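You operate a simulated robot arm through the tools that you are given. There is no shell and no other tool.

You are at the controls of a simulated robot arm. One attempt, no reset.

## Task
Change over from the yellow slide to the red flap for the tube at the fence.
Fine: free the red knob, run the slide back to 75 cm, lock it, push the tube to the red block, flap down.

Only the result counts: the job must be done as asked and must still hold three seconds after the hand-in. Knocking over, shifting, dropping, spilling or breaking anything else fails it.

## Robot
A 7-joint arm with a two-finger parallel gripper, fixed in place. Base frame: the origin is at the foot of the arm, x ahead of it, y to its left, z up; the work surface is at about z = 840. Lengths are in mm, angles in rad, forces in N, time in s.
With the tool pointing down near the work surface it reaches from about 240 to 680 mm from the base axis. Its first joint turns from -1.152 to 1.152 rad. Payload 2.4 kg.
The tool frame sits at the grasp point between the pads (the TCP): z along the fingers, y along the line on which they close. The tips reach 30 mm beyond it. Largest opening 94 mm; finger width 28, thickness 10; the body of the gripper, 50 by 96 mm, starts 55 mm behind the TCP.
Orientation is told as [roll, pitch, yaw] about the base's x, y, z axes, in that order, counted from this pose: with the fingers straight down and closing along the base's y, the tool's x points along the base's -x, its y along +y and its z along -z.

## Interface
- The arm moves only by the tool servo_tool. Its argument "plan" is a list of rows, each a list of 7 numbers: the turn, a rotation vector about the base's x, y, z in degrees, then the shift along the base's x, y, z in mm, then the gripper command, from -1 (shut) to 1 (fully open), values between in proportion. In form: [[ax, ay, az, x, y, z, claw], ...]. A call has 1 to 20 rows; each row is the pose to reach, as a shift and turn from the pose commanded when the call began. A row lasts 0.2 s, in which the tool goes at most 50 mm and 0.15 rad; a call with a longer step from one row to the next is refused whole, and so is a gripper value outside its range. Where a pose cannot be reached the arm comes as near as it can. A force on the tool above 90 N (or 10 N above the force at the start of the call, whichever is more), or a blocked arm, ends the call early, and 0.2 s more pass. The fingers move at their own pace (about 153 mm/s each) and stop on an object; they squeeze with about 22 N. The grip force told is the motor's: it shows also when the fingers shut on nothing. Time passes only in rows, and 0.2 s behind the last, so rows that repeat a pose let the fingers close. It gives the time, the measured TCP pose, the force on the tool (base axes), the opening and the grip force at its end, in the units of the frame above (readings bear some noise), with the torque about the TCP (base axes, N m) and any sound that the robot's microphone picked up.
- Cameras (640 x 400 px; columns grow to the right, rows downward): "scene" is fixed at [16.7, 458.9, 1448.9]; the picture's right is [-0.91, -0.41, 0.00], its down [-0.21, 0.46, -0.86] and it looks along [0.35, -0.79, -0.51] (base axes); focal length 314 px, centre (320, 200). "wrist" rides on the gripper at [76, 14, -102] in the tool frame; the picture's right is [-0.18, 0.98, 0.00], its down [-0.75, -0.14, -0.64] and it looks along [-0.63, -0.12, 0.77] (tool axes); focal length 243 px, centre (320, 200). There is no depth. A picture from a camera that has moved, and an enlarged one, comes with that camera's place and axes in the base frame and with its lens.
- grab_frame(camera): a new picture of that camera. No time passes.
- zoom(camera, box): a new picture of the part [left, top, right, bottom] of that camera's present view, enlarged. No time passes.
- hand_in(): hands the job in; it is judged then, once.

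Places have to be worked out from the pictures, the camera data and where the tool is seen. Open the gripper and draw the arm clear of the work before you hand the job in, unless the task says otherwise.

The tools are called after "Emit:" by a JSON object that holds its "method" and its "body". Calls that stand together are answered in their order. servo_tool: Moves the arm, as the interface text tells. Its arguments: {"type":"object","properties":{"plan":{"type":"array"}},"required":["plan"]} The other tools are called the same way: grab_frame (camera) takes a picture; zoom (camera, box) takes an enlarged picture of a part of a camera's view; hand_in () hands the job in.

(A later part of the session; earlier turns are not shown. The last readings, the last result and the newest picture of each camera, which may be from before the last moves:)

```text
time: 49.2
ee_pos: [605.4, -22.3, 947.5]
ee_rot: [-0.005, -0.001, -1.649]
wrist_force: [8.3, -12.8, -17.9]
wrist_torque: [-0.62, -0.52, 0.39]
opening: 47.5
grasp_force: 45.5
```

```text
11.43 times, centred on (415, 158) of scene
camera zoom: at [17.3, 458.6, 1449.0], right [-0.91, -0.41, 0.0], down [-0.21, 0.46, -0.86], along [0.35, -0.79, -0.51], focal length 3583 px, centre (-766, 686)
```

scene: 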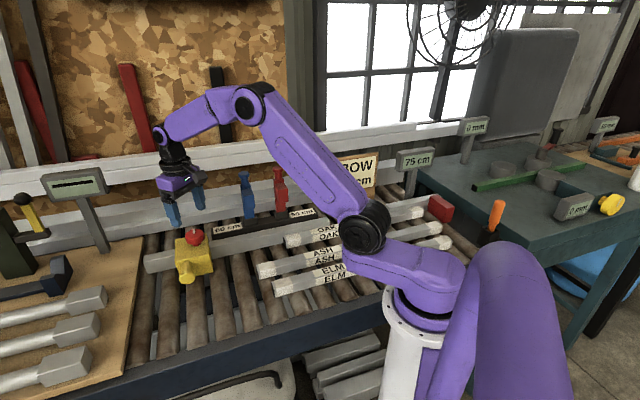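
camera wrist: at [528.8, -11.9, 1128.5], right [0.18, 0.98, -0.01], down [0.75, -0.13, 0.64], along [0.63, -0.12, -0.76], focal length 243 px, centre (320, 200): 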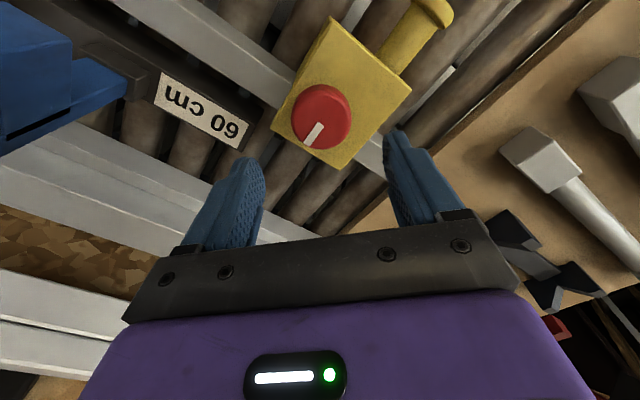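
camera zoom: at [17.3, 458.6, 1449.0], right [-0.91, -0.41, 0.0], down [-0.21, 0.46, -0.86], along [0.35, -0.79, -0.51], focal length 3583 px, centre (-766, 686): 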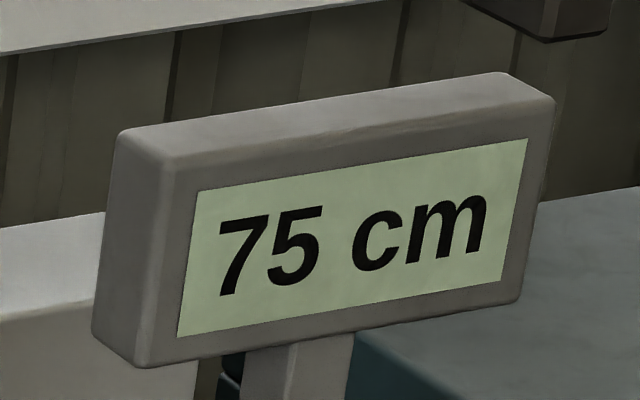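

The held side load (15 N earlier) doesn't move the slide, and the readout stays at 75, so it is locked. I release the knob, lift off, and check knob and readout.

Emit:
{"method": "servo_tool", "body": {"plan": [[0, 0, 0, 0, 0, 0, 0.2], [0, 0, 0, 0, 0, 0, 0.6], [0, 0, 0, 0, 0, 25, 0.6], [0, 0, 0, 0, 0, 60, 0.6], [0, 0, 7, -10, 10, 95, 0.6], [0, 0, 14, -25, 20, 120, 0.6], [0, 0, 21, -40, 25, 140, 0.6], [0, 0, 28, -60, 25, 150, 0.6], [0, 0, 35, -80, 20, 150, 0.6], [0, 0, 42, -100, 15, 150, 0.6], [0, 0, 49, -120, 10, 150, 0.6], [0, 0, 49, -120, 10, 150, 0.6]]}}

Emit:
{"method": "grab_frame", "body": {"camera": "wrist"}}

Emit:
{"method": "grab_frame", "body": {"camera": "scene"}}

Emit:
{"method": "zoom", "body": {"camera": "scene", "box": [140, 200, 240, 290]}}

Emit:
{"method": "zoom", "body": {"camera": "scene", "box": [376, 140, 472, 240]}}

```text
time: 51.8
ee_pos: [485.3, -12.8, 1095.7]
ee_rot: [-0.01, -0.002, -0.792]
wrist_force: [0.3, -0.7, 1.0]
wrist_torque: [-0.04, -0.01, -0.02]
opening: 75.2
grasp_force: 0.1
```

```text
taken
camera wrist: at [440.9, 51.3, 1199.3], right [0.83, 0.56, -0.01], down [0.43, -0.63, 0.64], along [0.35, -0.54, -0.76], focal length 243 px, centre (320, 200)
```

wrist: 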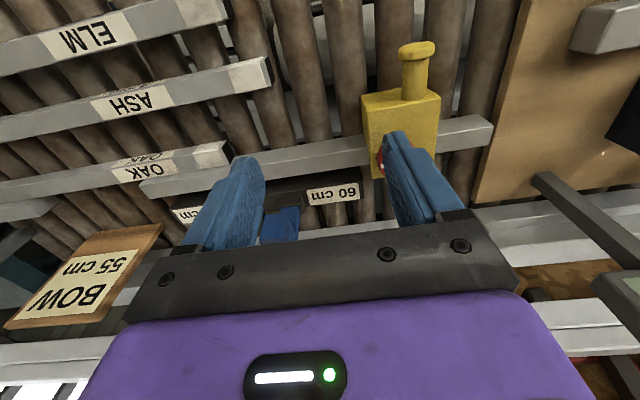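

```text
taken
```

scene: 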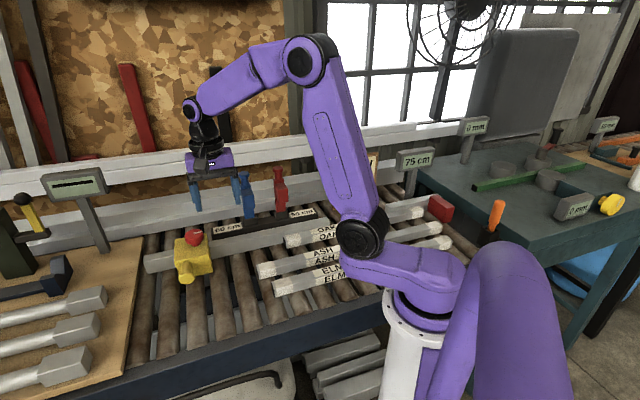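

```text
4.44 times, centred on (190, 245) of scene
camera zoom: at [16.7, 458.9, 1448.9], right [-0.91, -0.41, 0.0], down [-0.21, 0.46, -0.86], along [0.35, -0.79, -0.51], focal length 1394 px, centre (898, 0)
```

zoom: 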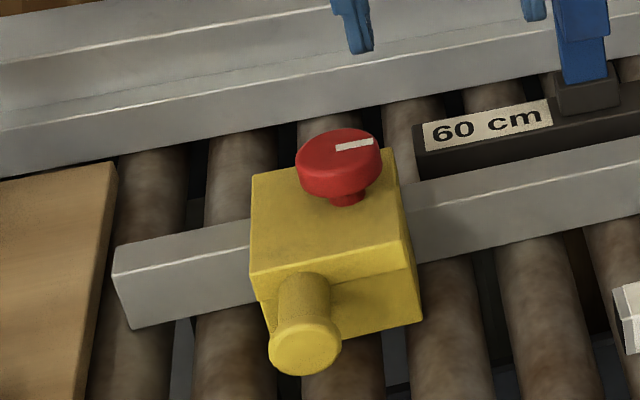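

```text
4.00 times, centred on (424, 190) of scene
camera zoom: at [16.7, 458.9, 1448.9], right [-0.91, -0.41, 0.0], down [-0.21, 0.46, -0.86], along [0.35, -0.79, -0.51], focal length 1254 px, centre (-96, 240)
```

zoom: 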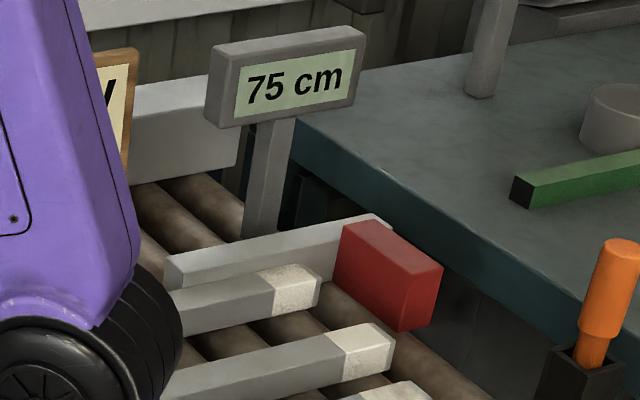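

The slide is locked at 75 cm with the mark back along the rail. Now OAK: its left end is near s 166 and the gap to the red block is about 3.5 cm. I lean the hand 20° away from the flaps, close the fingers as a pusher, and hover just left of OAK's end.

Emit:
{"method": "servo_tool", "body": {"plan": [[-4.7, -4.7, 0, 0, 0, 0, 0], [-9.4, -9.4, 0, 0, 0, 0, -1], [-14.1, -14.1, 0, 0, 0, 0, -1], [-14.1, -14.1, 0, -9.5, -30, -19, -1], [-14.1, -14.1, 0, -19, -60, -38, -1], [-14.1, -14.1, 0, -28.5, -90, -57, -1], [-14.1, -14.1, 0, -38, -120, -76, -1], [-14.1, -14.1, 0, -46, -148, -95, -1], [-14.1, -14.1, 0, -46, -148, -95, -1]]}}

Emit:
{"method": "grab_frame", "body": {"camera": "wrist"}}

Emit:
{"method": "zoom", "body": {"camera": "wrist", "box": [200, 40, 400, 200]}}

Emit:
{"method": "zoom", "body": {"camera": "scene", "box": [200, 140, 340, 270]}}

```text
time: 53.8
ee_pos: [438.5, -162.6, 1000.9]
ee_rot: [-0.005, -0.351, -0.796]
wrist_force: [0.6, 1.0, 0.8]
wrist_torque: [0.03, 0.01, 0.02]
opening: 0.0
grasp_force: 22.3
```

```text
taken
camera wrist: at [373.8, -75.7, 1071.7], right [0.82, 0.56, 0.06], down [0.24, -0.44, 0.86], along [0.51, -0.7, -0.5], focal length 243 px, centre (320, 200)
```

wrist: 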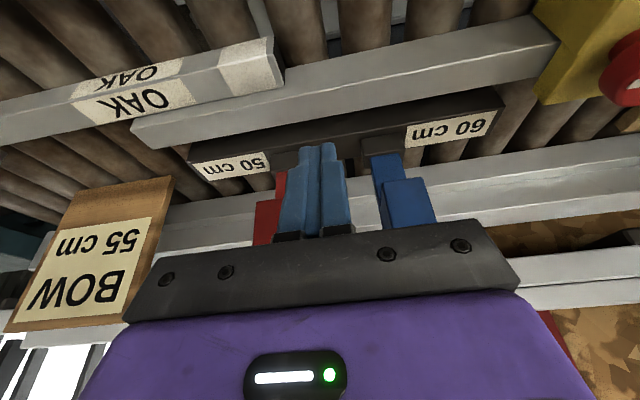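

```text
2.50 times, centred on (300, 120) of wrist
camera zoom: at [373.8, -75.7, 1071.7], right [0.82, 0.56, 0.06], down [0.24, -0.44, 0.86], along [0.51, -0.7, -0.5], focal length 606 px, centre (370, 400)
```

zoom: 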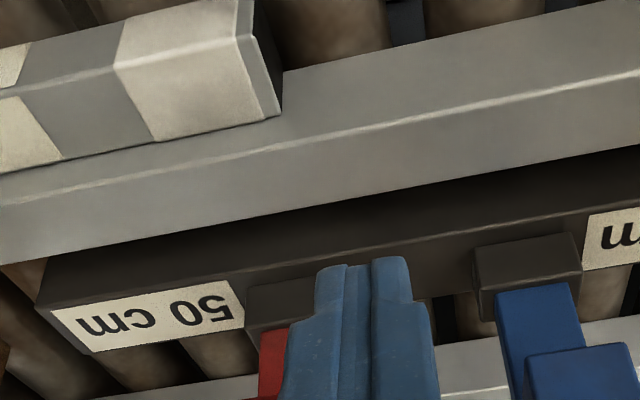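

```text
3.08 times, centred on (270, 205) of scene
camera zoom: at [16.7, 458.9, 1448.9], right [-0.91, -0.41, 0.0], down [-0.21, 0.46, -0.86], along [0.35, -0.79, -0.51], focal length 965 px, centre (474, 185)
```

zoom: 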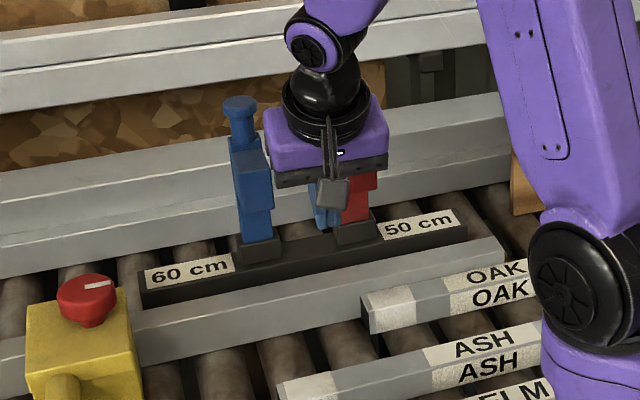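

OAK's end is at s about 158-166 and the rail's front face at n about 452 (rail top z about 887). I lower the closed fingers beside the end face at s 195, n 421, tips about 847.

Emit:
{"method": "servo_tool", "body": {"plan": [[0, 0, 0, -2.9, 2.8, -30, -1], [0, 0, 0, -2.9, 2.8, -60, -1], [0, 0, 0, -2.9, 2.8, -90, -1], [0, 0, 0, -2.9, 2.8, -110, -1], [0, 0, 0, -2.9, 2.8, -120, -1], [0, 0, 0, -2.9, 2.8, -120, -1]]}}

Emit:
{"method": "grab_frame", "body": {"camera": "wrist"}}

Emit:
{"method": "zoom", "body": {"camera": "scene", "box": [210, 170, 340, 280]}}

```text
time: 55.2
ee_pos: [435.4, -157.1, 882.4]
ee_rot: [-0.005, -0.351, -0.795]
wrist_force: [-1.0, 0.6, 0.9]
wrist_torque: [0.03, -0.04, 0.03]
opening: 0.0
grasp_force: 21.8
```

```text
taken
camera wrist: at [370.7, -72.0, 952.7], right [0.82, 0.56, 0.06], down [0.24, -0.44, 0.86], along [0.51, -0.7, -0.5], focal length 243 px, centre (320, 200)
```

wrist: 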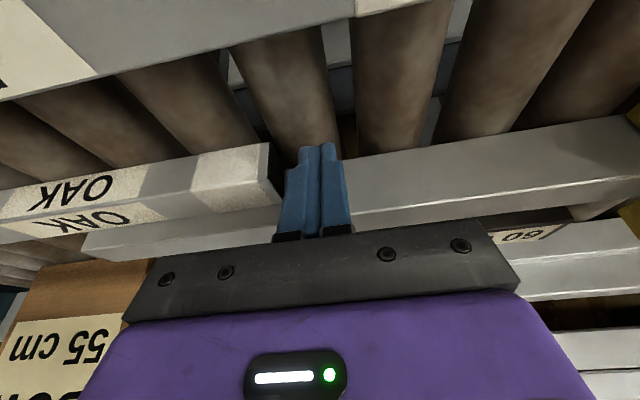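

```text
3.64 times, centred on (275, 225) of scene
camera zoom: at [16.7, 458.9, 1448.9], right [-0.91, -0.41, 0.0], down [-0.21, 0.46, -0.86], along [0.35, -0.79, -0.51], focal length 1140 px, centre (484, 109)
```

zoom: 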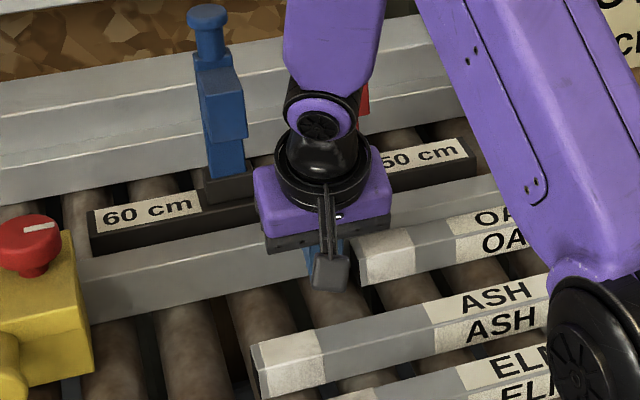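

The fingers sit cleanly left of OAK's end face at s 197, n 419. I move slowly along -e to make contact and begin pushing.

Emit:
{"method": "servo_tool", "body": {"plan": [[0, 0, 0, -3.5, -3.5, 0, -1], [0, 0, 0, -7, -7, 0, -1], [0, 0, 0, -10.5, -10.5, 0, -1], [0, 0, 0, -14, -14, 0, -1], [0, 0, 0, -17.5, -17.5, 0, -1], [0, 0, 0, -21, -21, 0, -1], [0, 0, 0, -24.5, -24.5, 0, -1], [0, 0, 0, -24.5, -24.5, 0, -1]]}}

Emit:
{"method": "grab_frame", "body": {"camera": "wrist"}}

Emit:
{"method": "zoom", "body": {"camera": "scene", "box": [376, 140, 472, 240]}}

```text
time: 57.0
ee_pos: [410.7, -183.8, 882.7]
ee_rot: [-0.004, -0.351, -0.796]
wrist_force: [1.1, 0.4, 0.0]
wrist_torque: [0.03, -0.03, 0.08]
opening: 0.0
grasp_force: 21.8
```

```text
taken
camera wrist: at [346.5, -97.9, 954.0], right [0.82, 0.56, 0.06], down [0.24, -0.44, 0.86], along [0.51, -0.7, -0.5], focal length 243 px, centre (320, 200)
```

wrist: 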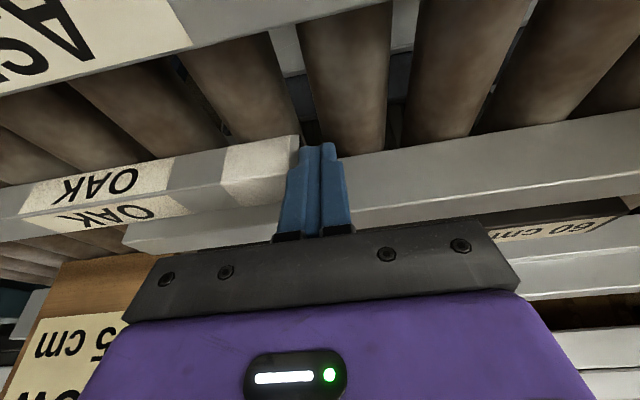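

```text
4.00 times, centred on (424, 190) of scene
camera zoom: at [16.7, 459.0, 1448.9], right [-0.91, -0.41, 0.0], down [-0.21, 0.46, -0.86], along [0.35, -0.79, -0.51], focal length 1254 px, centre (-96, 240)
```

zoom: 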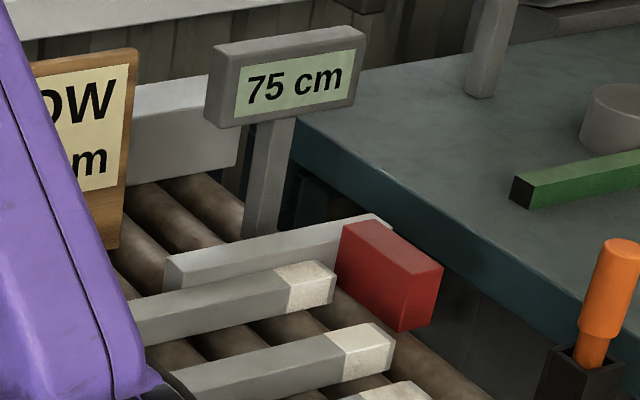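

OAK is sliding along the fence with about 1 N of force, and its right end has moved toward the red block. I continue about 18 mm.

Emit:
{"method": "servo_tool", "body": {"plan": [[0, 0, 0, -2.5, -2.5, 0, -1], [0, 0, 0, -5, -5, 0, -1], [0, 0, 0, -7.5, -7.5, 0, -1], [0, 0, 0, -10, -10, 0, -1], [0, 0, 0, -12.5, -12.5, 0, -1], [0, 0, 0, -12.5, -12.5, 0, -1]]}}

Emit:
{"method": "zoom", "body": {"camera": "scene", "box": [400, 180, 460, 230]}}

Emit:
{"method": "grab_frame", "body": {"camera": "wrist"}}

```text
time: 58.4
ee_pos: [396.9, -196.6, 882.1]
ee_rot: [-0.006, -0.349, -0.796]
wrist_force: [0.0, 1.0, 0.1]
wrist_torque: [0.01, -0.04, 0.02]
opening: 0.0
grasp_force: 21.9
```

```text
8.00 times, centred on (430, 205) of scene
camera zoom: at [16.7, 459.0, 1448.9], right [-0.91, -0.41, 0.0], down [-0.21, 0.46, -0.86], along [0.35, -0.79, -0.51], focal length 2508 px, centre (-560, 160)
```

zoom: 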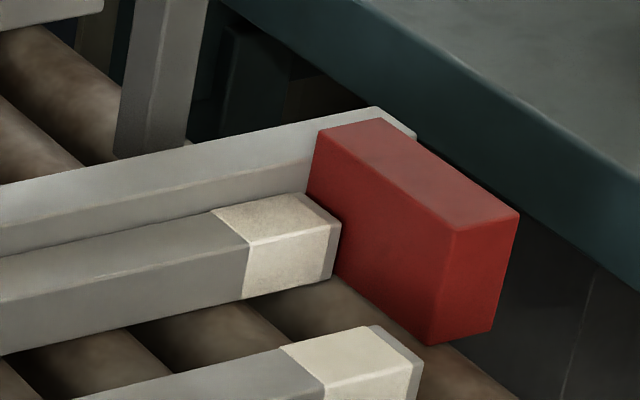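

```text
taken
camera wrist: at [332.9, -110.3, 952.6], right [0.82, 0.56, 0.06], down [0.24, -0.44, 0.86], along [0.51, -0.7, -0.5], focal length 243 px, centre (320, 200)
```

wrist: 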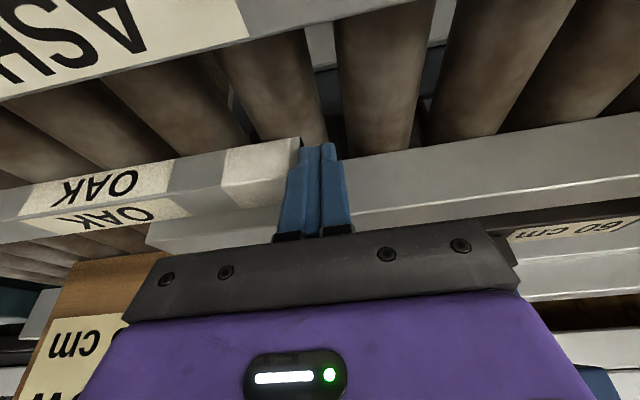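

OAK's right end is almost at the red block. I continue in 1.4 mm steps until I feel the stop.

Emit:
{"method": "servo_tool", "body": {"plan": [[0, 0, 0, -1, -1, 0, -1], [0, 0, 0, -2, -2, 0, -1], [0, 0, 0, -3, -3, 0, -1], [0, 0, 0, -3, -3, 0, -1]]}}

Emit:
{"method": "zoom", "body": {"camera": "scene", "box": [400, 180, 460, 230]}}

```text
time: 59.4
ee_pos: [395.9, -198.1, 882.4]
ee_rot: [-0.007, -0.352, -0.795]
wrist_force: [2.8, 4.1, 1.1]
wrist_torque: [0.07, -0.07, 0.09]
opening: 0.1
grasp_force: 21.7
```

```text
8.00 times, centred on (430, 205) of scene
camera zoom: at [16.8, 459.1, 1448.8], right [-0.91, -0.41, 0.0], down [-0.21, 0.46, -0.86], along [0.35, -0.79, -0.51], focal length 2508 px, centre (-560, 160)
```

zoom: 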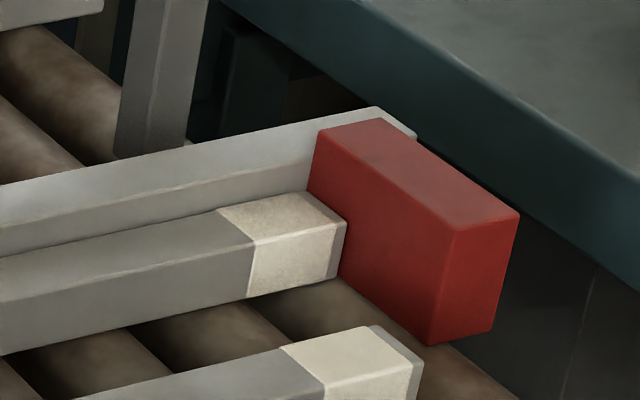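

Force rose to about 5 N. I press a further 2-3 mm in small steps to confirm it is the red block.

Emit:
{"method": "servo_tool", "body": {"plan": [[0, 0, 0, -0.7, -0.7, 0, -1], [0, 0, 0, -1.4, -1.4, 0, -1], [0, 0, 0, -1.4, -1.4, 0, -1]]}}

Emit:
{"method": "zoom", "body": {"camera": "scene", "box": [400, 180, 460, 230]}}

```text
time: 60.2
ee_pos: [394.9, -197.8, 882.0]
ee_rot: [-0.006, -0.352, -0.792]
wrist_force: [15.0, 16.1, -1.5]
wrist_torque: [0.38, -0.32, 0.26]
opening: 0.0
grasp_force: 22.0
```

```text
8.00 times, centred on (430, 205) of scene
camera zoom: at [17.1, 459.3, 1448.7], right [-0.91, -0.41, 0.0], down [-0.21, 0.46, -0.86], along [0.35, -0.79, -0.51], focal length 2508 px, centre (-560, 160)
```

zoom: 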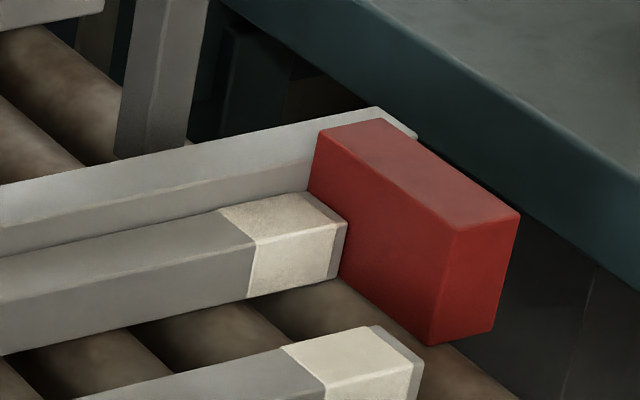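

The force is 22 N and OAK's end no longer advances, so it is firmly against the red block. I back off along +e, lift, and look at the red flap from the front.

Emit:
{"method": "servo_tool", "body": {"plan": [[0, 0, 0, 3, 3, 0, -1], [0, 0, 0, 12, 12, 0, -1], [0, 0, 0, 22, 22, 0, -1], [0, 0, 0, 22, 22, 30, -1], [0, 0, 0, 20, 22, 70, -1], [0, 0, 0, 5, 20, 110, -1], [0, 0, 0, -15, 20, 145, -1], [0, 0, 0, -35, 20, 170, -1], [0, 0, 0, -55, 20, 180, -1], [0, 0, 0, -55, 20, 180, -1]]}}

Emit:
{"method": "grab_frame", "body": {"camera": "wrist"}}

Emit:
{"method": "grab_frame", "body": {"camera": "scene"}}

Emit:
{"method": "zoom", "body": {"camera": "scene", "box": [230, 155, 330, 255]}}

```text
time: 62.4
ee_pos: [337.8, -179.8, 1061.2]
ee_rot: [-0.004, -0.348, -0.796]
wrist_force: [0.4, -0.2, -0.5]
wrist_torque: [0.0, 0.03, -0.02]
opening: 0.0
grasp_force: 21.9
```

```text
taken
camera wrist: at [273.0, -94.8, 1132.8], right [0.82, 0.56, 0.06], down [0.24, -0.45, 0.86], along [0.51, -0.7, -0.5], focal length 243 px, centre (320, 200)
```

wrist: 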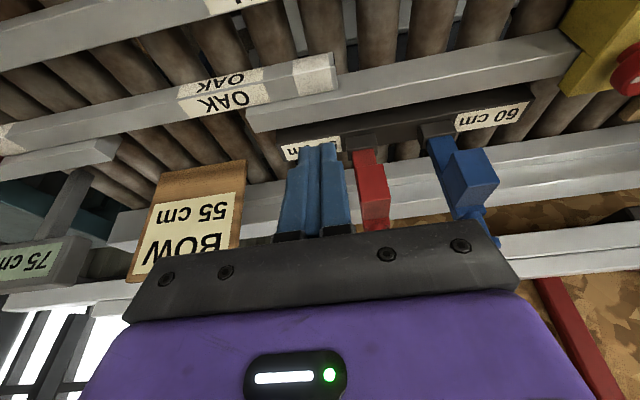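

```text
taken
```

scene: 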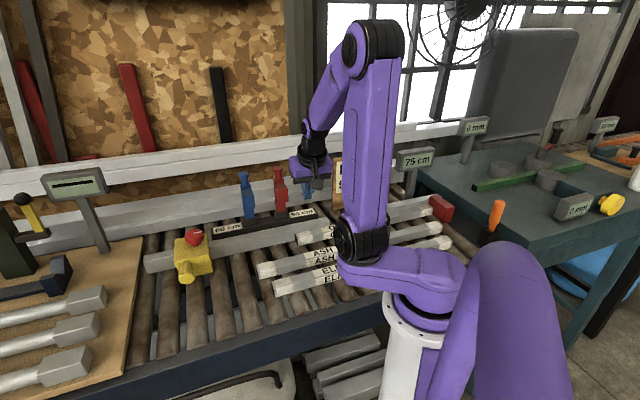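

```text
4.00 times, centred on (280, 205) of scene
camera zoom: at [16.7, 458.9, 1448.9], right [-0.91, -0.41, 0.0], down [-0.21, 0.46, -0.86], along [0.35, -0.79, -0.51], focal length 1254 px, centre (480, 180)
```

zoom: 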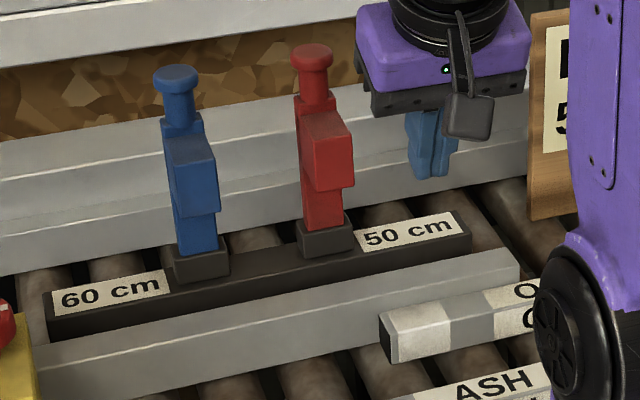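

OAK now clears the red flap's lane. I open the fingers and step back and up, to look at the flap between them and measure its handle and hinge.

Emit:
{"method": "servo_tool", "body": {"plan": [[0, 0, 0, 15, 8, 23, 0], [0, 0, 0, 30, 16, 46, 1], [0, 0, 0, 44, 24, 69, 1], [0, 0, 0, 44, 24, 69, 1]]}}

Emit:
{"method": "grab_frame", "body": {"camera": "wrist"}}

Emit:
{"method": "zoom", "body": {"camera": "wrist", "box": [220, 60, 440, 240]}}

Emit:
{"method": "zoom", "body": {"camera": "scene", "box": [230, 155, 330, 255]}}

```text
time: 63.4
ee_pos: [382.1, -156.6, 1131.5]
ee_rot: [-0.006, -0.351, -0.796]
wrist_force: [-0.1, 0.8, 0.1]
wrist_torque: [0.02, 0.0, 0.02]
opening: 93.9
grasp_force: 0.0
```

```text
taken
camera wrist: at [317.4, -71.7, 1202.5], right [0.82, 0.56, 0.06], down [0.24, -0.44, 0.86], along [0.51, -0.7, -0.5], focal length 243 px, centre (320, 200)
```

wrist: 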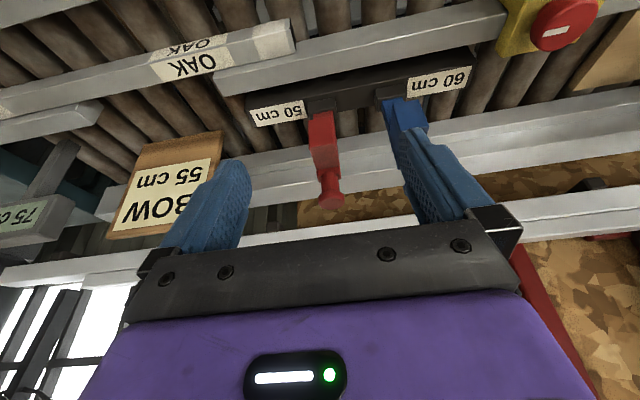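

```text
2.22 times, centred on (330, 150) of wrist
camera zoom: at [317.4, -71.7, 1202.5], right [0.82, 0.56, 0.06], down [0.24, -0.44, 0.86], along [0.51, -0.7, -0.5], focal length 539 px, centre (298, 311)
```

zoom: 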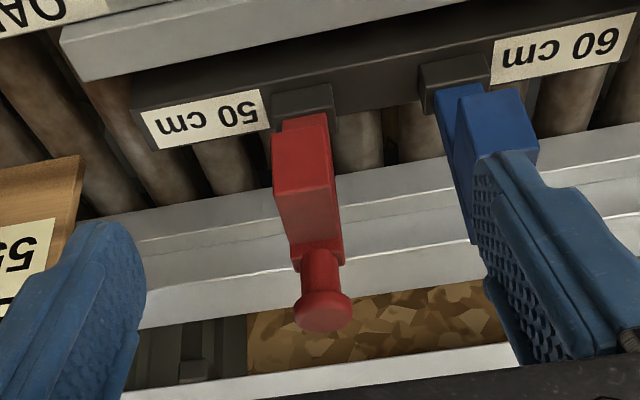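

```text
4.00 times, centred on (280, 205) of scene
camera zoom: at [16.7, 458.9, 1448.9], right [-0.91, -0.41, 0.0], down [-0.21, 0.46, -0.86], along [0.35, -0.79, -0.51], focal length 1254 px, centre (480, 180)
```

zoom: 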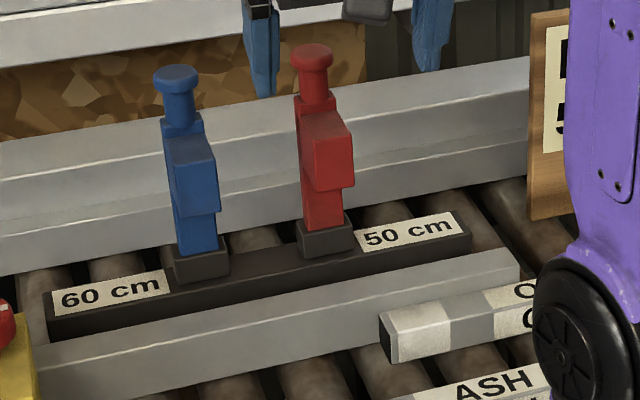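

Triangulating the red flap gives: cap top at (478.5, -269.7, 1055), stem z 1016-1042, and a hinge near z 885 with the flap plane at n about 530. I hover above the cap with the 20° lean kept and check alignment.

Emit:
{"method": "servo_tool", "body": {"plan": [[0, 0, 0, 20, -23, 0, 1], [0, 0, 0, 44, -51, -5, 1], [0, 0, 0, 68, -79, -10, 1], [0, 0, 0.6, 86, -101, -12, 1], [0, 0, 0.6, 96.5, -112.9, -15, 1], [0, 0, 0.6, 96.5, -112.9, -15, 1]]}}

Emit:
{"method": "grab_frame", "body": {"camera": "wrist"}}

Emit:
{"method": "zoom", "body": {"camera": "scene", "box": [220, 120, 340, 240]}}

Emit:
{"method": "zoom", "body": {"camera": "wrist", "box": [220, 60, 420, 240]}}

```text
time: 64.8
ee_pos: [478.5, -269.4, 1115.4]
ee_rot: [-0.004, -0.35, -0.786]
wrist_force: [0.0, 0.3, -0.7]
wrist_torque: [0.01, 0.02, 0.01]
opening: 94.1
grasp_force: 0.0
```

```text
taken
camera wrist: at [411.8, -184.0, 1186.8], right [0.82, 0.57, 0.06], down [0.25, -0.44, 0.86], along [0.52, -0.69, -0.5], focal length 243 px, centre (320, 200)
```

wrist: 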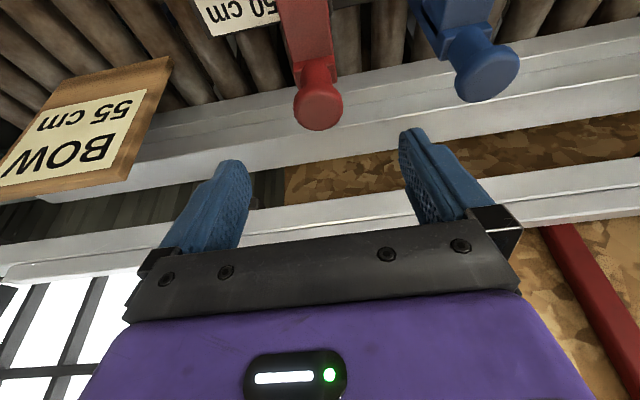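

```text
3.33 times, centred on (280, 180) of scene
camera zoom: at [16.7, 458.9, 1448.9], right [-0.91, -0.41, 0.0], down [-0.21, 0.46, -0.86], along [0.35, -0.79, -0.51], focal length 1045 px, centre (453, 267)
```

zoom: 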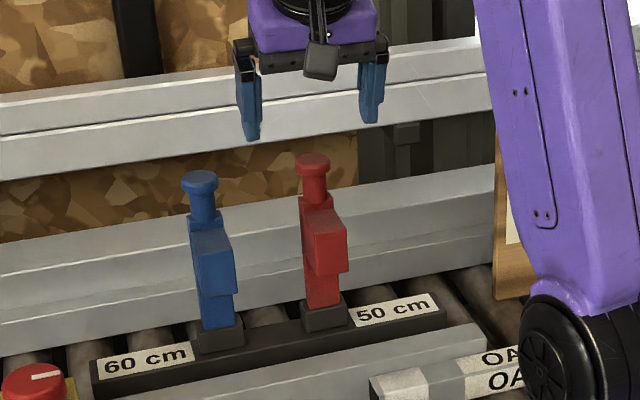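

```text
2.22 times, centred on (320, 150) of wrist
camera zoom: at [411.8, -184.0, 1186.8], right [0.82, 0.57, 0.06], down [0.25, -0.44, 0.86], along [0.52, -0.69, -0.5], focal length 539 px, centre (320, 311)
```

zoom: 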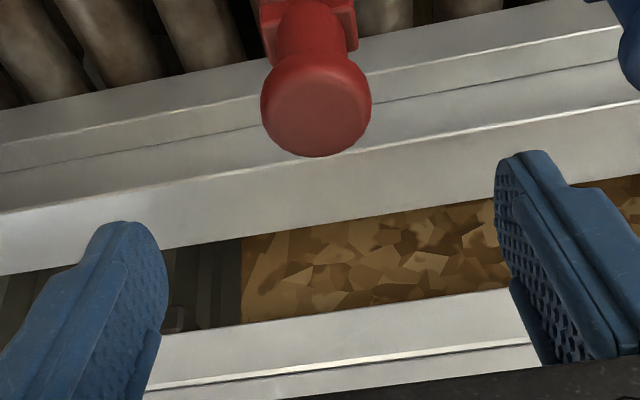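

The cap is about 2.5 mm toward +e of the TCP line. I correct that and lower so the pads straddle the cap at TCP z about 1049.

Emit:
{"method": "servo_tool", "body": {"plan": [[0, 0, 0, 1.1, 2.5, -15, 0.4], [0, 0, 0, 1.1, 2.5, -32, 0.4], [0, 0, 0, 1.1, 2.5, -48, 0.4], [0, 0, 0, 1.1, 2.5, -60, 0.4], [0, 0, 0, 1.1, 2.5, -66, 0.4], [0, 0, 0, 1.1, 2.5, -66, 0.4]]}}

Emit:
{"method": "grab_frame", "body": {"camera": "wrist"}}

Emit:
{"method": "zoom", "body": {"camera": "scene", "box": [220, 120, 340, 240]}}

```text
time: 66.2
ee_pos: [479.2, -266.4, 1047.7]
ee_rot: [-0.004, -0.35, -0.784]
wrist_force: [0.0, 0.0, -0.8]
wrist_torque: [0.0, -0.03, -0.02]
opening: 65.7
grasp_force: 0.0
```

```text
taken
camera wrist: at [414.1, -181.4, 1119.6], right [0.82, 0.57, 0.06], down [0.25, -0.44, 0.86], along [0.52, -0.69, -0.5], focal length 243 px, centre (320, 200)
```

wrist: 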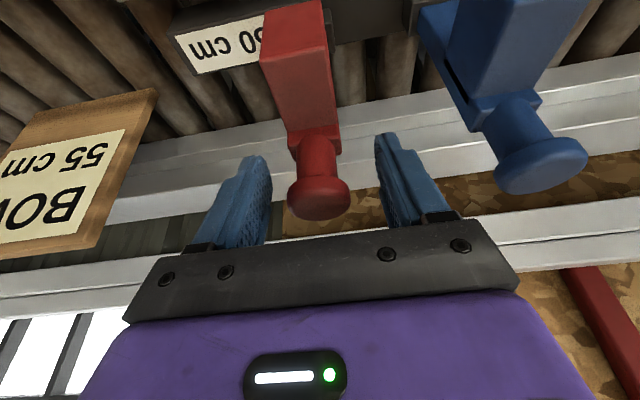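

```text
3.33 times, centred on (280, 180) of scene
camera zoom: at [16.7, 458.9, 1448.9], right [-0.91, -0.41, 0.0], down [-0.21, 0.46, -0.86], along [0.35, -0.79, -0.51], focal length 1045 px, centre (453, 267)
```

zoom: 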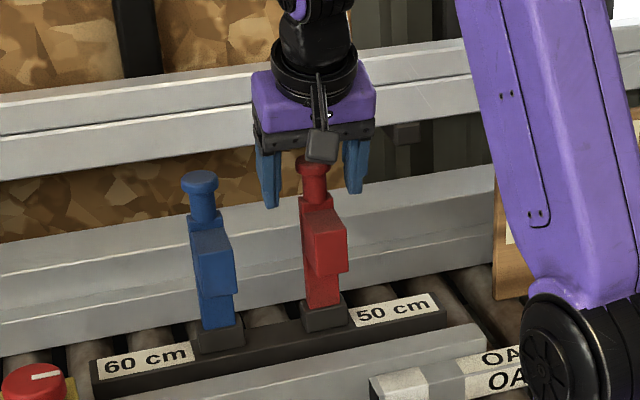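

The cap sits right between the pads. I close on it.

Emit:
{"method": "servo_tool", "body": {"plan": [[0, 0, 0, 0, 0, 0, 0], [0, 0, 0, 0, 0, 0, -0.4], [0, 0, 0, 0, 0, 0, -1], [0, 0, 0, 0, 0, 0, -1]]}}

Emit:
{"method": "zoom", "body": {"camera": "wrist", "box": [220, 60, 420, 240]}}

```text
time: 67.2
ee_pos: [478.5, -265.6, 1048.1]
ee_rot: [-0.007, -0.351, -0.784]
wrist_force: [-2.9, -2.4, -0.8]
wrist_torque: [-0.08, 0.06, 0.01]
opening: 29.5
grasp_force: 45.2
```

```text
2.22 times, centred on (320, 150) of wrist
camera zoom: at [413.8, -181.8, 1119.7], right [0.82, 0.57, 0.06], down [0.25, -0.44, 0.86], along [0.52, -0.69, -0.5], focal length 539 px, centre (320, 311)
```

zoom: 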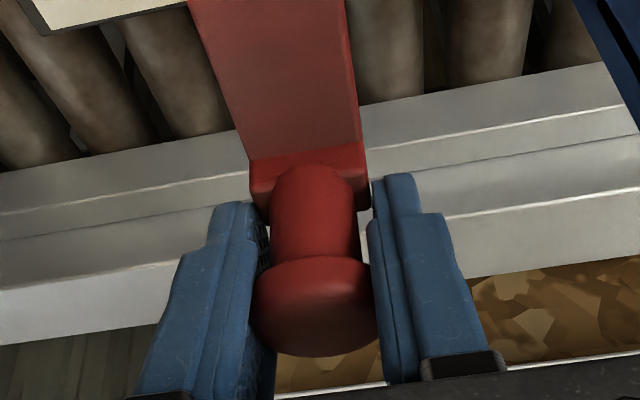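

Gripped at 29.5 mm, but the flap body is about as wide as the cap and could bind against the fingers when it tilts. I regrip about 20 mm further back along the fingers, so only the tips hold the cap and it can pivot.

Emit:
{"method": "servo_tool", "body": {"plan": [[0, 0, 0, 0, 0, 0, -0.1], [0, 0, 0, 0, 0, 0, -0.1], [0, 0, 0, -2.4, 2.4, 9.4, -0.1], [0, 0, 0, -4.8, 4.8, 18.5, -0.1], [0, 0, 0, -4.8, 4.8, 18.5, -0.5], [0, 0, 0, -4.8, 4.8, 18.5, -1], [0, 0, 0, -4.8, 4.8, 18.5, -1]]}}

Emit:
{"method": "zoom", "body": {"camera": "wrist", "box": [220, 60, 420, 240]}}

Emit:
{"method": "zoom", "body": {"camera": "scene", "box": [230, 130, 320, 220]}}

```text
time: 68.8
ee_pos: [474.7, -262.1, 1067.4]
ee_rot: [-0.006, -0.349, -0.788]
wrist_force: [0.2, -2.6, -4.6]
wrist_torque: [0.24, -0.66, -0.11]
opening: 25.1
grasp_force: 45.1
```

```text
2.22 times, centred on (320, 150) of wrist
camera zoom: at [409.3, -177.3, 1138.3], right [0.82, 0.57, 0.06], down [0.25, -0.44, 0.86], along [0.52, -0.69, -0.5], focal length 539 px, centre (320, 311)
```

zoom: 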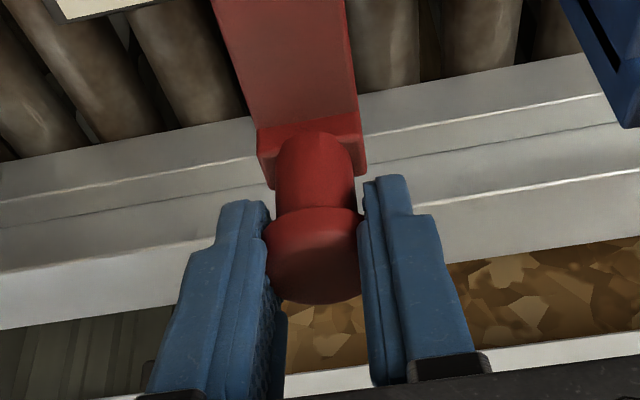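

```text
4.44 times, centred on (275, 175) of scene
camera zoom: at [16.7, 458.8, 1448.9], right [-0.91, -0.41, 0.0], down [-0.21, 0.46, -0.86], along [0.35, -0.79, -0.51], focal length 1394 px, centre (520, 311)
```

zoom: 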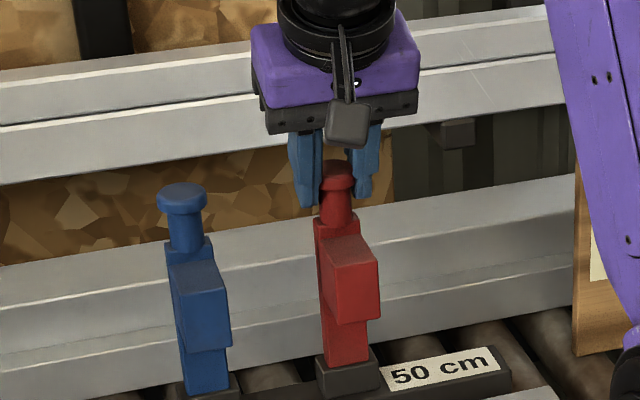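

The tips now hold just the cap, at 25 mm. I start the fold with a 10° arc about the hinge, toward the tubes, and watch forces.

Emit:
{"method": "servo_tool", "body": {"plan": [[0, 0, 0, -2.5, 2.5, 0, -1], [0, 0, 0, -5.1, 5.1, -0.2, -1], [0, 0, 0, -10.3, 10.3, -0.6, -1], [0, 0, 0, -15.3, 15.3, -1.4, -1], [0, 0, 0, -20.4, 20.4, -2.5, -1], [0, 0, 0, -20.4, 20.4, -2.5, -1]]}}

Emit:
{"method": "zoom", "body": {"camera": "wrist", "box": [220, 60, 420, 240]}}

Emit:
{"method": "zoom", "body": {"camera": "scene", "box": [220, 130, 330, 240]}}

```text
time: 70.2
ee_pos: [454.9, -241.7, 1065.6]
ee_rot: [-0.006, -0.352, -0.786]
wrist_force: [0.6, -13.1, -1.9]
wrist_torque: [-0.72, -1.48, -0.02]
opening: 25.1
grasp_force: 45.7
```

```text
2.22 times, centred on (320, 150) of wrist
camera zoom: at [388.9, -157.0, 1137.2], right [0.82, 0.57, 0.06], down [0.25, -0.44, 0.86], along [0.52, -0.69, -0.5], focal length 539 px, centre (320, 311)
```

zoom: 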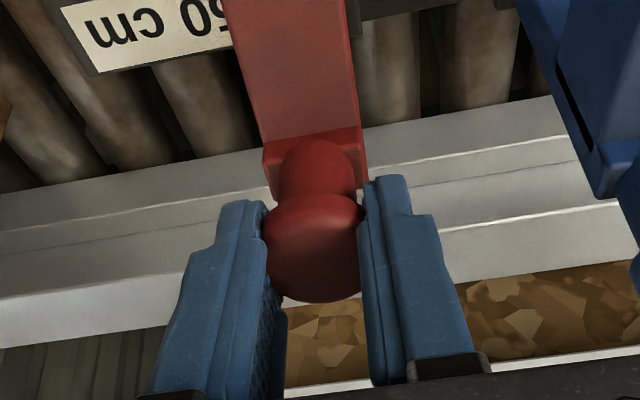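

```text
3.64 times, centred on (275, 185) of scene
camera zoom: at [16.7, 458.6, 1449.0], right [-0.91, -0.41, 0.0], down [-0.21, 0.46, -0.86], along [0.35, -0.79, -0.51], focal length 1140 px, centre (484, 254)
```

zoom: 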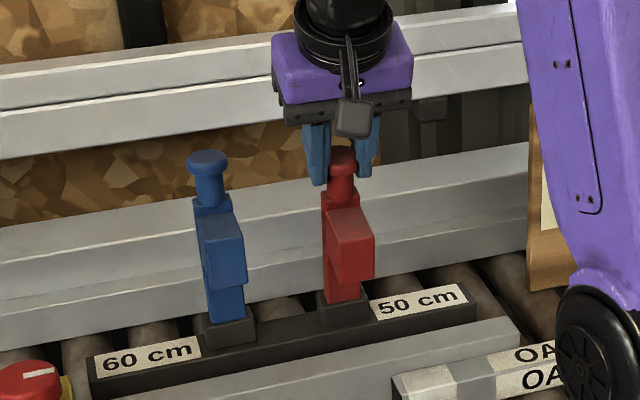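

The flap follows the cap smoothly with about 10 N. I continue the arc to about 40°.

Emit:
{"method": "servo_tool", "body": {"plan": [[0, 0, 0, -5, 5, -1.5, -1], [0, 0, 0, -10, 10, -3.2, -1], [0, 0, 0, -15, 15, -5.2, -1], [0, 0, 0, -19.8, 19.8, -7.5, -1], [0, 0, 0, -24.6, 24.6, -10.2, -1], [0, 0, 0, -29.3, 29.3, -13.1, -1], [0, 0, 0, -33.8, 33.8, -16.3, -1], [0, 0, 0, -38.3, 38.3, -19.7, -1], [0, 0, 0, -42.7, 42.7, -23.5, -1], [0, 0, 0, -47, 47, -27.5, -1], [0, 0, 0, -51, 51, -31.8, -1], [0, 0, 0, -55.1, 55.1, -36.3, -1], [0, 0, 0, -55.1, 55.1, -36.3, -1]]}}

Emit:
{"method": "grab_frame", "body": {"camera": "wrist"}}

Emit:
{"method": "zoom", "body": {"camera": "scene", "box": [220, 140, 340, 260]}}

```text
time: 73.0
ee_pos: [399.5, -186.3, 1030.6]
ee_rot: [-0.006, -0.351, -0.786]
wrist_force: [-10.2, -17.3, 10.7]
wrist_torque: [-1.03, -1.15, 0.15]
opening: 25.1
grasp_force: 45.0
```

```text
taken
camera wrist: at [333.8, -101.9, 1101.8], right [0.82, 0.57, 0.06], down [0.25, -0.44, 0.86], along [0.52, -0.69, -0.5], focal length 243 px, centre (320, 200)
```

wrist: 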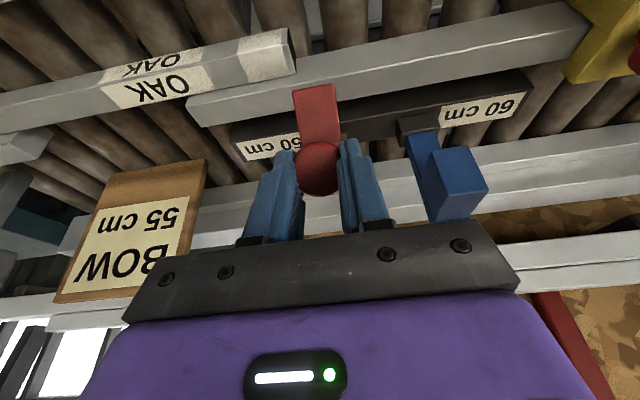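

```text
3.33 times, centred on (280, 200) of scene
camera zoom: at [16.2, 458.5, 1449.0], right [-0.91, -0.41, 0.0], down [-0.21, 0.46, -0.86], along [0.35, -0.79, -0.51], focal length 1045 px, centre (453, 200)
```

zoom: 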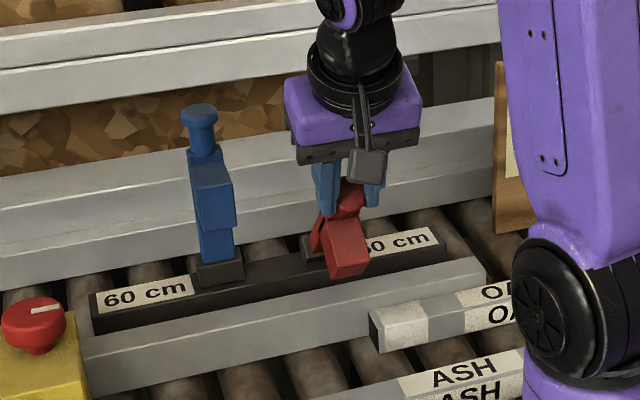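

At about 40° all is going well, with a 19 N side pull along -e that I ease with a 1.4 mm shift. I continue the arc to about 65°.

Emit:
{"method": "servo_tool", "body": {"plan": [[0, 0, 0, -1, -1, 0, -1], [0, 0, 0, -4.9, 2.9, -4.8, -1], [0, 0, 0, -8.6, 6.6, -9.8, -1], [0, 0, 0, -12.1, 10.1, -15, -1], [0, 0, 0, -15.5, 13.5, -20.5, -1], [0, 0, 0, -18.7, 16.7, -26.1, -1], [0, 0, 0, -21.7, 19.7, -32, -1], [0, 0, 0, -24.6, 22.6, -38, -1], [0, 0, 0, -27.2, 25.2, -44.2, -1], [0, 0, 0, -29.6, 27.6, -50.5, -1], [0, 0, 0, -31.9, 29.9, -57, -1], [0, 0, 0, -31.9, 29.9, -57, -1]]}}

Emit:
{"method": "grab_frame", "body": {"camera": "wrist"}}

Emit:
{"method": "zoom", "body": {"camera": "scene", "box": [220, 160, 340, 280]}}

```text
time: 75.6
ee_pos: [368.9, -157.5, 973.5]
ee_rot: [-0.002, -0.353, -0.785]
wrist_force: [8.2, -14.6, 1.7]
wrist_torque: [-0.9, -1.17, 0.44]
opening: 25.0
grasp_force: 44.9
```

```text
taken
camera wrist: at [303.5, -72.0, 1043.6], right [0.82, 0.57, 0.06], down [0.24, -0.44, 0.86], along [0.52, -0.69, -0.5], focal length 243 px, centre (320, 200)
```

wrist: 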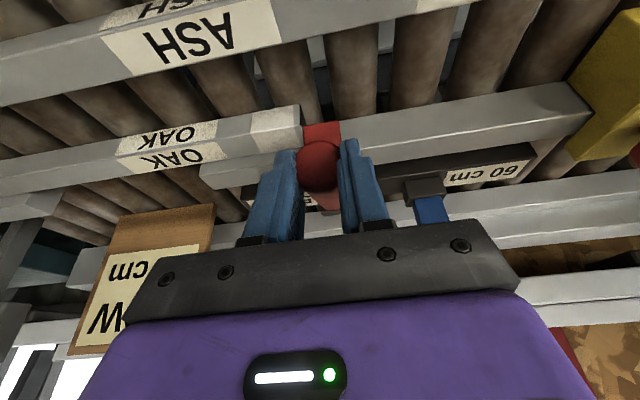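

```text
3.33 times, centred on (280, 220) of scene
camera zoom: at [16.8, 458.6, 1449.0], right [-0.91, -0.41, 0.0], down [-0.21, 0.46, -0.86], along [0.35, -0.79, -0.51], focal length 1045 px, centre (453, 133)
```

zoom: 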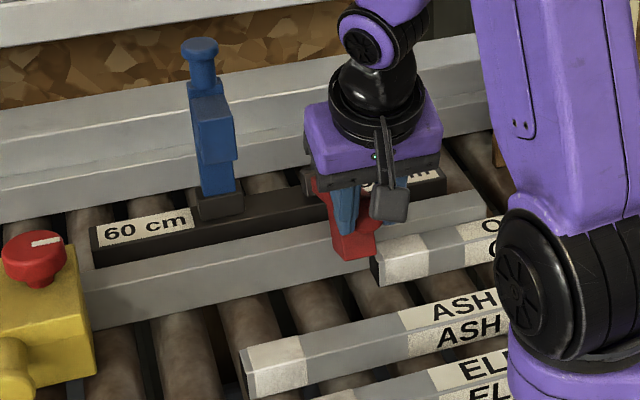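

About 65°. The stop block is coming down right beside OAK's left end, so I check that clearance before lowering further.

Emit:
{"method": "zoom", "body": {"camera": "wrist", "box": [250, 80, 390, 200]}}

Emit:
{"method": "zoom", "body": {"camera": "scene", "box": [300, 205, 360, 255]}}

Emit:
{"method": "zoom", "body": {"camera": "scene", "box": [400, 180, 460, 230]}}

```text
3.33 times, centred on (320, 140) of wrist
camera zoom: at [303.5, -72.0, 1043.6], right [0.82, 0.57, 0.06], down [0.24, -0.44, 0.86], along [0.52, -0.69, -0.5], focal length 809 px, centre (320, 400)
```

zoom: 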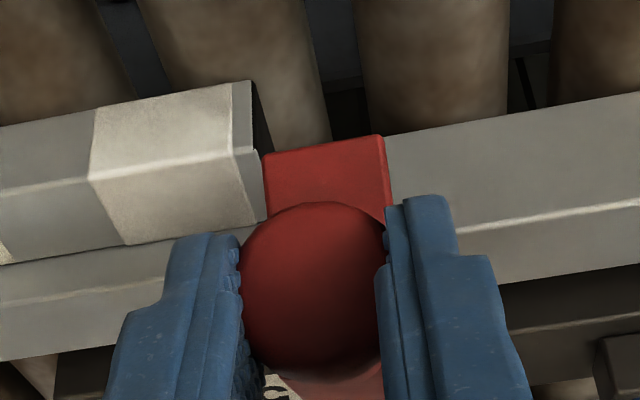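

```text
8.00 times, centred on (330, 230) of scene
camera zoom: at [16.8, 458.6, 1449.0], right [-0.91, -0.41, 0.0], down [-0.21, 0.46, -0.86], along [0.35, -0.79, -0.51], focal length 2508 px, centre (240, -40)
```

zoom: 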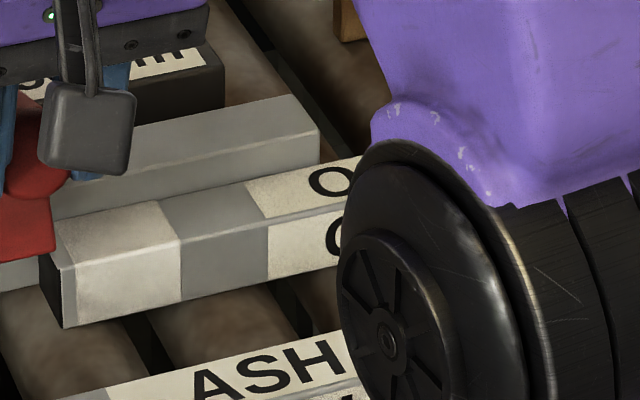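

```text
8.00 times, centred on (430, 205) of scene
camera zoom: at [16.8, 458.6, 1449.0], right [-0.91, -0.41, 0.0], down [-0.21, 0.46, -0.86], along [0.35, -0.79, -0.51], focal length 2508 px, centre (-560, 160)
```

zoom: 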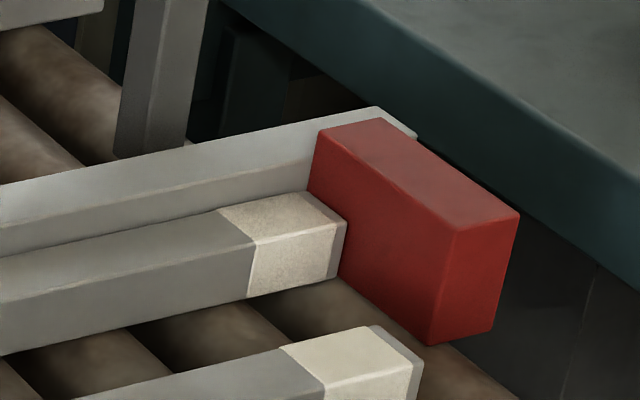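

The block's near face is at s about 136 and OAK's end at about 128, so there is roughly 7 mm of clearance, and OAK is still on the red block. I continue the arc to about 80°.

Emit:
{"method": "servo_tool", "body": {"plan": [[0, 0, 0, -1, 1, -6.6, -1], [0, 0, 0, -2.9, 2.9, -13.4, -1], [0, 0, 0, -4.5, 4.5, -20.2, -1], [0, 0, 0, -5.9, 5.9, -27.2, -1], [0, 0, 0, -7.2, 7.2, -34.3, -1], [0, 0, 0, -8.2, 8.2, -41.4, -1], [0, 0, 0, -8.2, 8.2, -41.4, -1]]}}

Emit:
{"method": "zoom", "body": {"camera": "wrist", "box": [230, 60, 410, 220]}}

Emit:
{"method": "zoom", "body": {"camera": "scene", "box": [240, 180, 340, 270]}}

```text
time: 77.2
ee_pos: [360.6, -149.5, 931.4]
ee_rot: [-0.004, -0.354, -0.785]
wrist_force: [10.2, -14.6, 4.7]
wrist_torque: [-1.0, -1.09, 0.49]
opening: 25.2
grasp_force: 44.9
```

```text
2.50 times, centred on (320, 140) of wrist
camera zoom: at [295.2, -63.7, 1002.7], right [0.82, 0.57, 0.06], down [0.24, -0.44, 0.86], along [0.52, -0.69, -0.5], focal length 606 px, centre (320, 350)
```

zoom: 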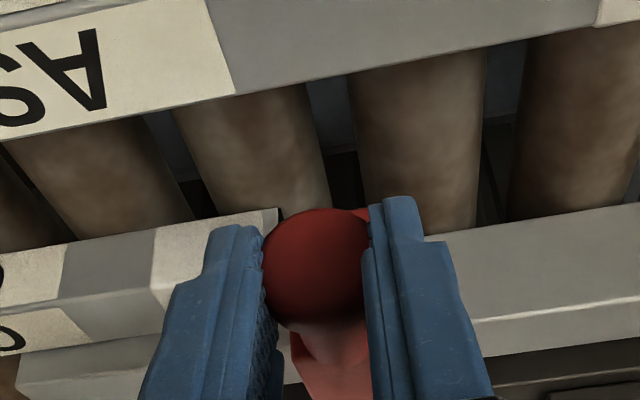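

```text
4.44 times, centred on (290, 225) of scene
camera zoom: at [16.8, 458.6, 1449.0], right [-0.91, -0.41, 0.0], down [-0.21, 0.46, -0.86], along [0.35, -0.79, -0.51], focal length 1394 px, centre (453, 89)
```

zoom: 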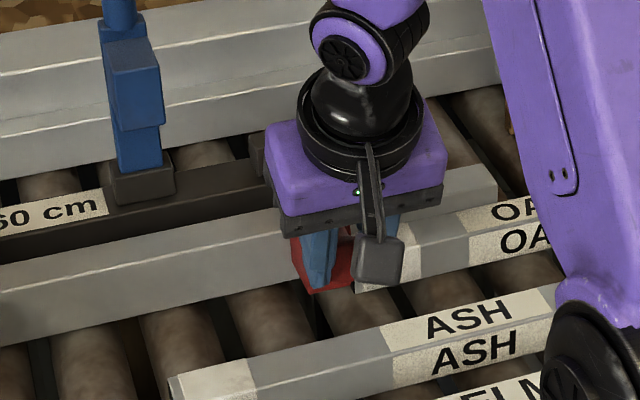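

About 80°, no obstruction. I lower the last part almost straight down in small steps, watching for the flap to seat.

Emit:
{"method": "servo_tool", "body": {"plan": [[0, 0, 0, 0.5, -0.5, -5, -1], [0, 0, 0, 0.5, -0.5, -10, -1], [0, 0, 0, 0.3, -0.3, -15, -1], [0, 0, 0, 0.2, -0.2, -19, -1], [0, 0, 0, 0.2, -0.2, -19, -1]]}}

Emit:
{"method": "servo_tool", "body": {"plan": [[0, 0, 0, 0, 0, -3, -1], [0, 0, 0, 0, 0, -6, -1], [0, 0, 0, 0, 0, -6, -1]]}}

Emit:
{"method": "zoom", "body": {"camera": "wrist", "box": [230, 60, 410, 220]}}

Emit:
{"method": "zoom", "body": {"camera": "scene", "box": [240, 180, 340, 270]}}

```text
time: 78.4
ee_pos: [360.2, -148.4, 914.6]
ee_rot: [-0.004, -0.358, -0.782]
wrist_force: [-3.2, 4.9, 43.6]
wrist_torque: [-0.45, -0.5, 0.45]
opening: 25.1
grasp_force: 44.7
```

```text
time: 79.2
ee_pos: [360.0, -148.8, 908.4]
ee_rot: [-0.003, -0.357, -0.785]
wrist_force: [-0.3, 5.9, 43.3]
wrist_torque: [-0.36, -0.5, 0.41]
opening: 25.1
grasp_force: 44.8
```

```text
2.50 times, centred on (320, 140) of wrist
camera zoom: at [294.5, -63.1, 979.4], right [0.82, 0.57, 0.06], down [0.24, -0.44, 0.87], along [0.52, -0.69, -0.5], focal length 606 px, centre (320, 350)
```

zoom: 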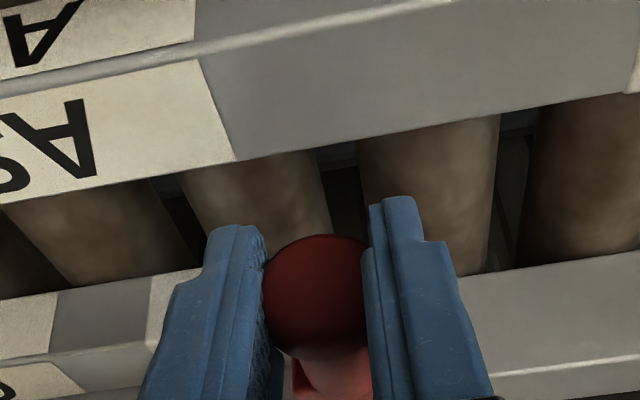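

```text
4.44 times, centred on (290, 225) of scene
camera zoom: at [16.1, 459.3, 1448.8], right [-0.91, -0.41, 0.0], down [-0.21, 0.46, -0.86], along [0.35, -0.79, -0.51], focal length 1394 px, centre (453, 89)
```

zoom: 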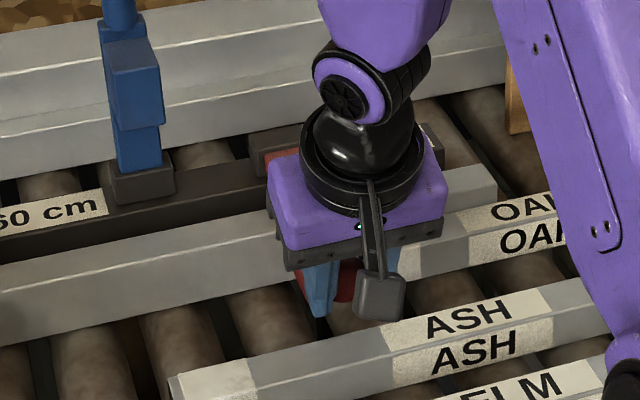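

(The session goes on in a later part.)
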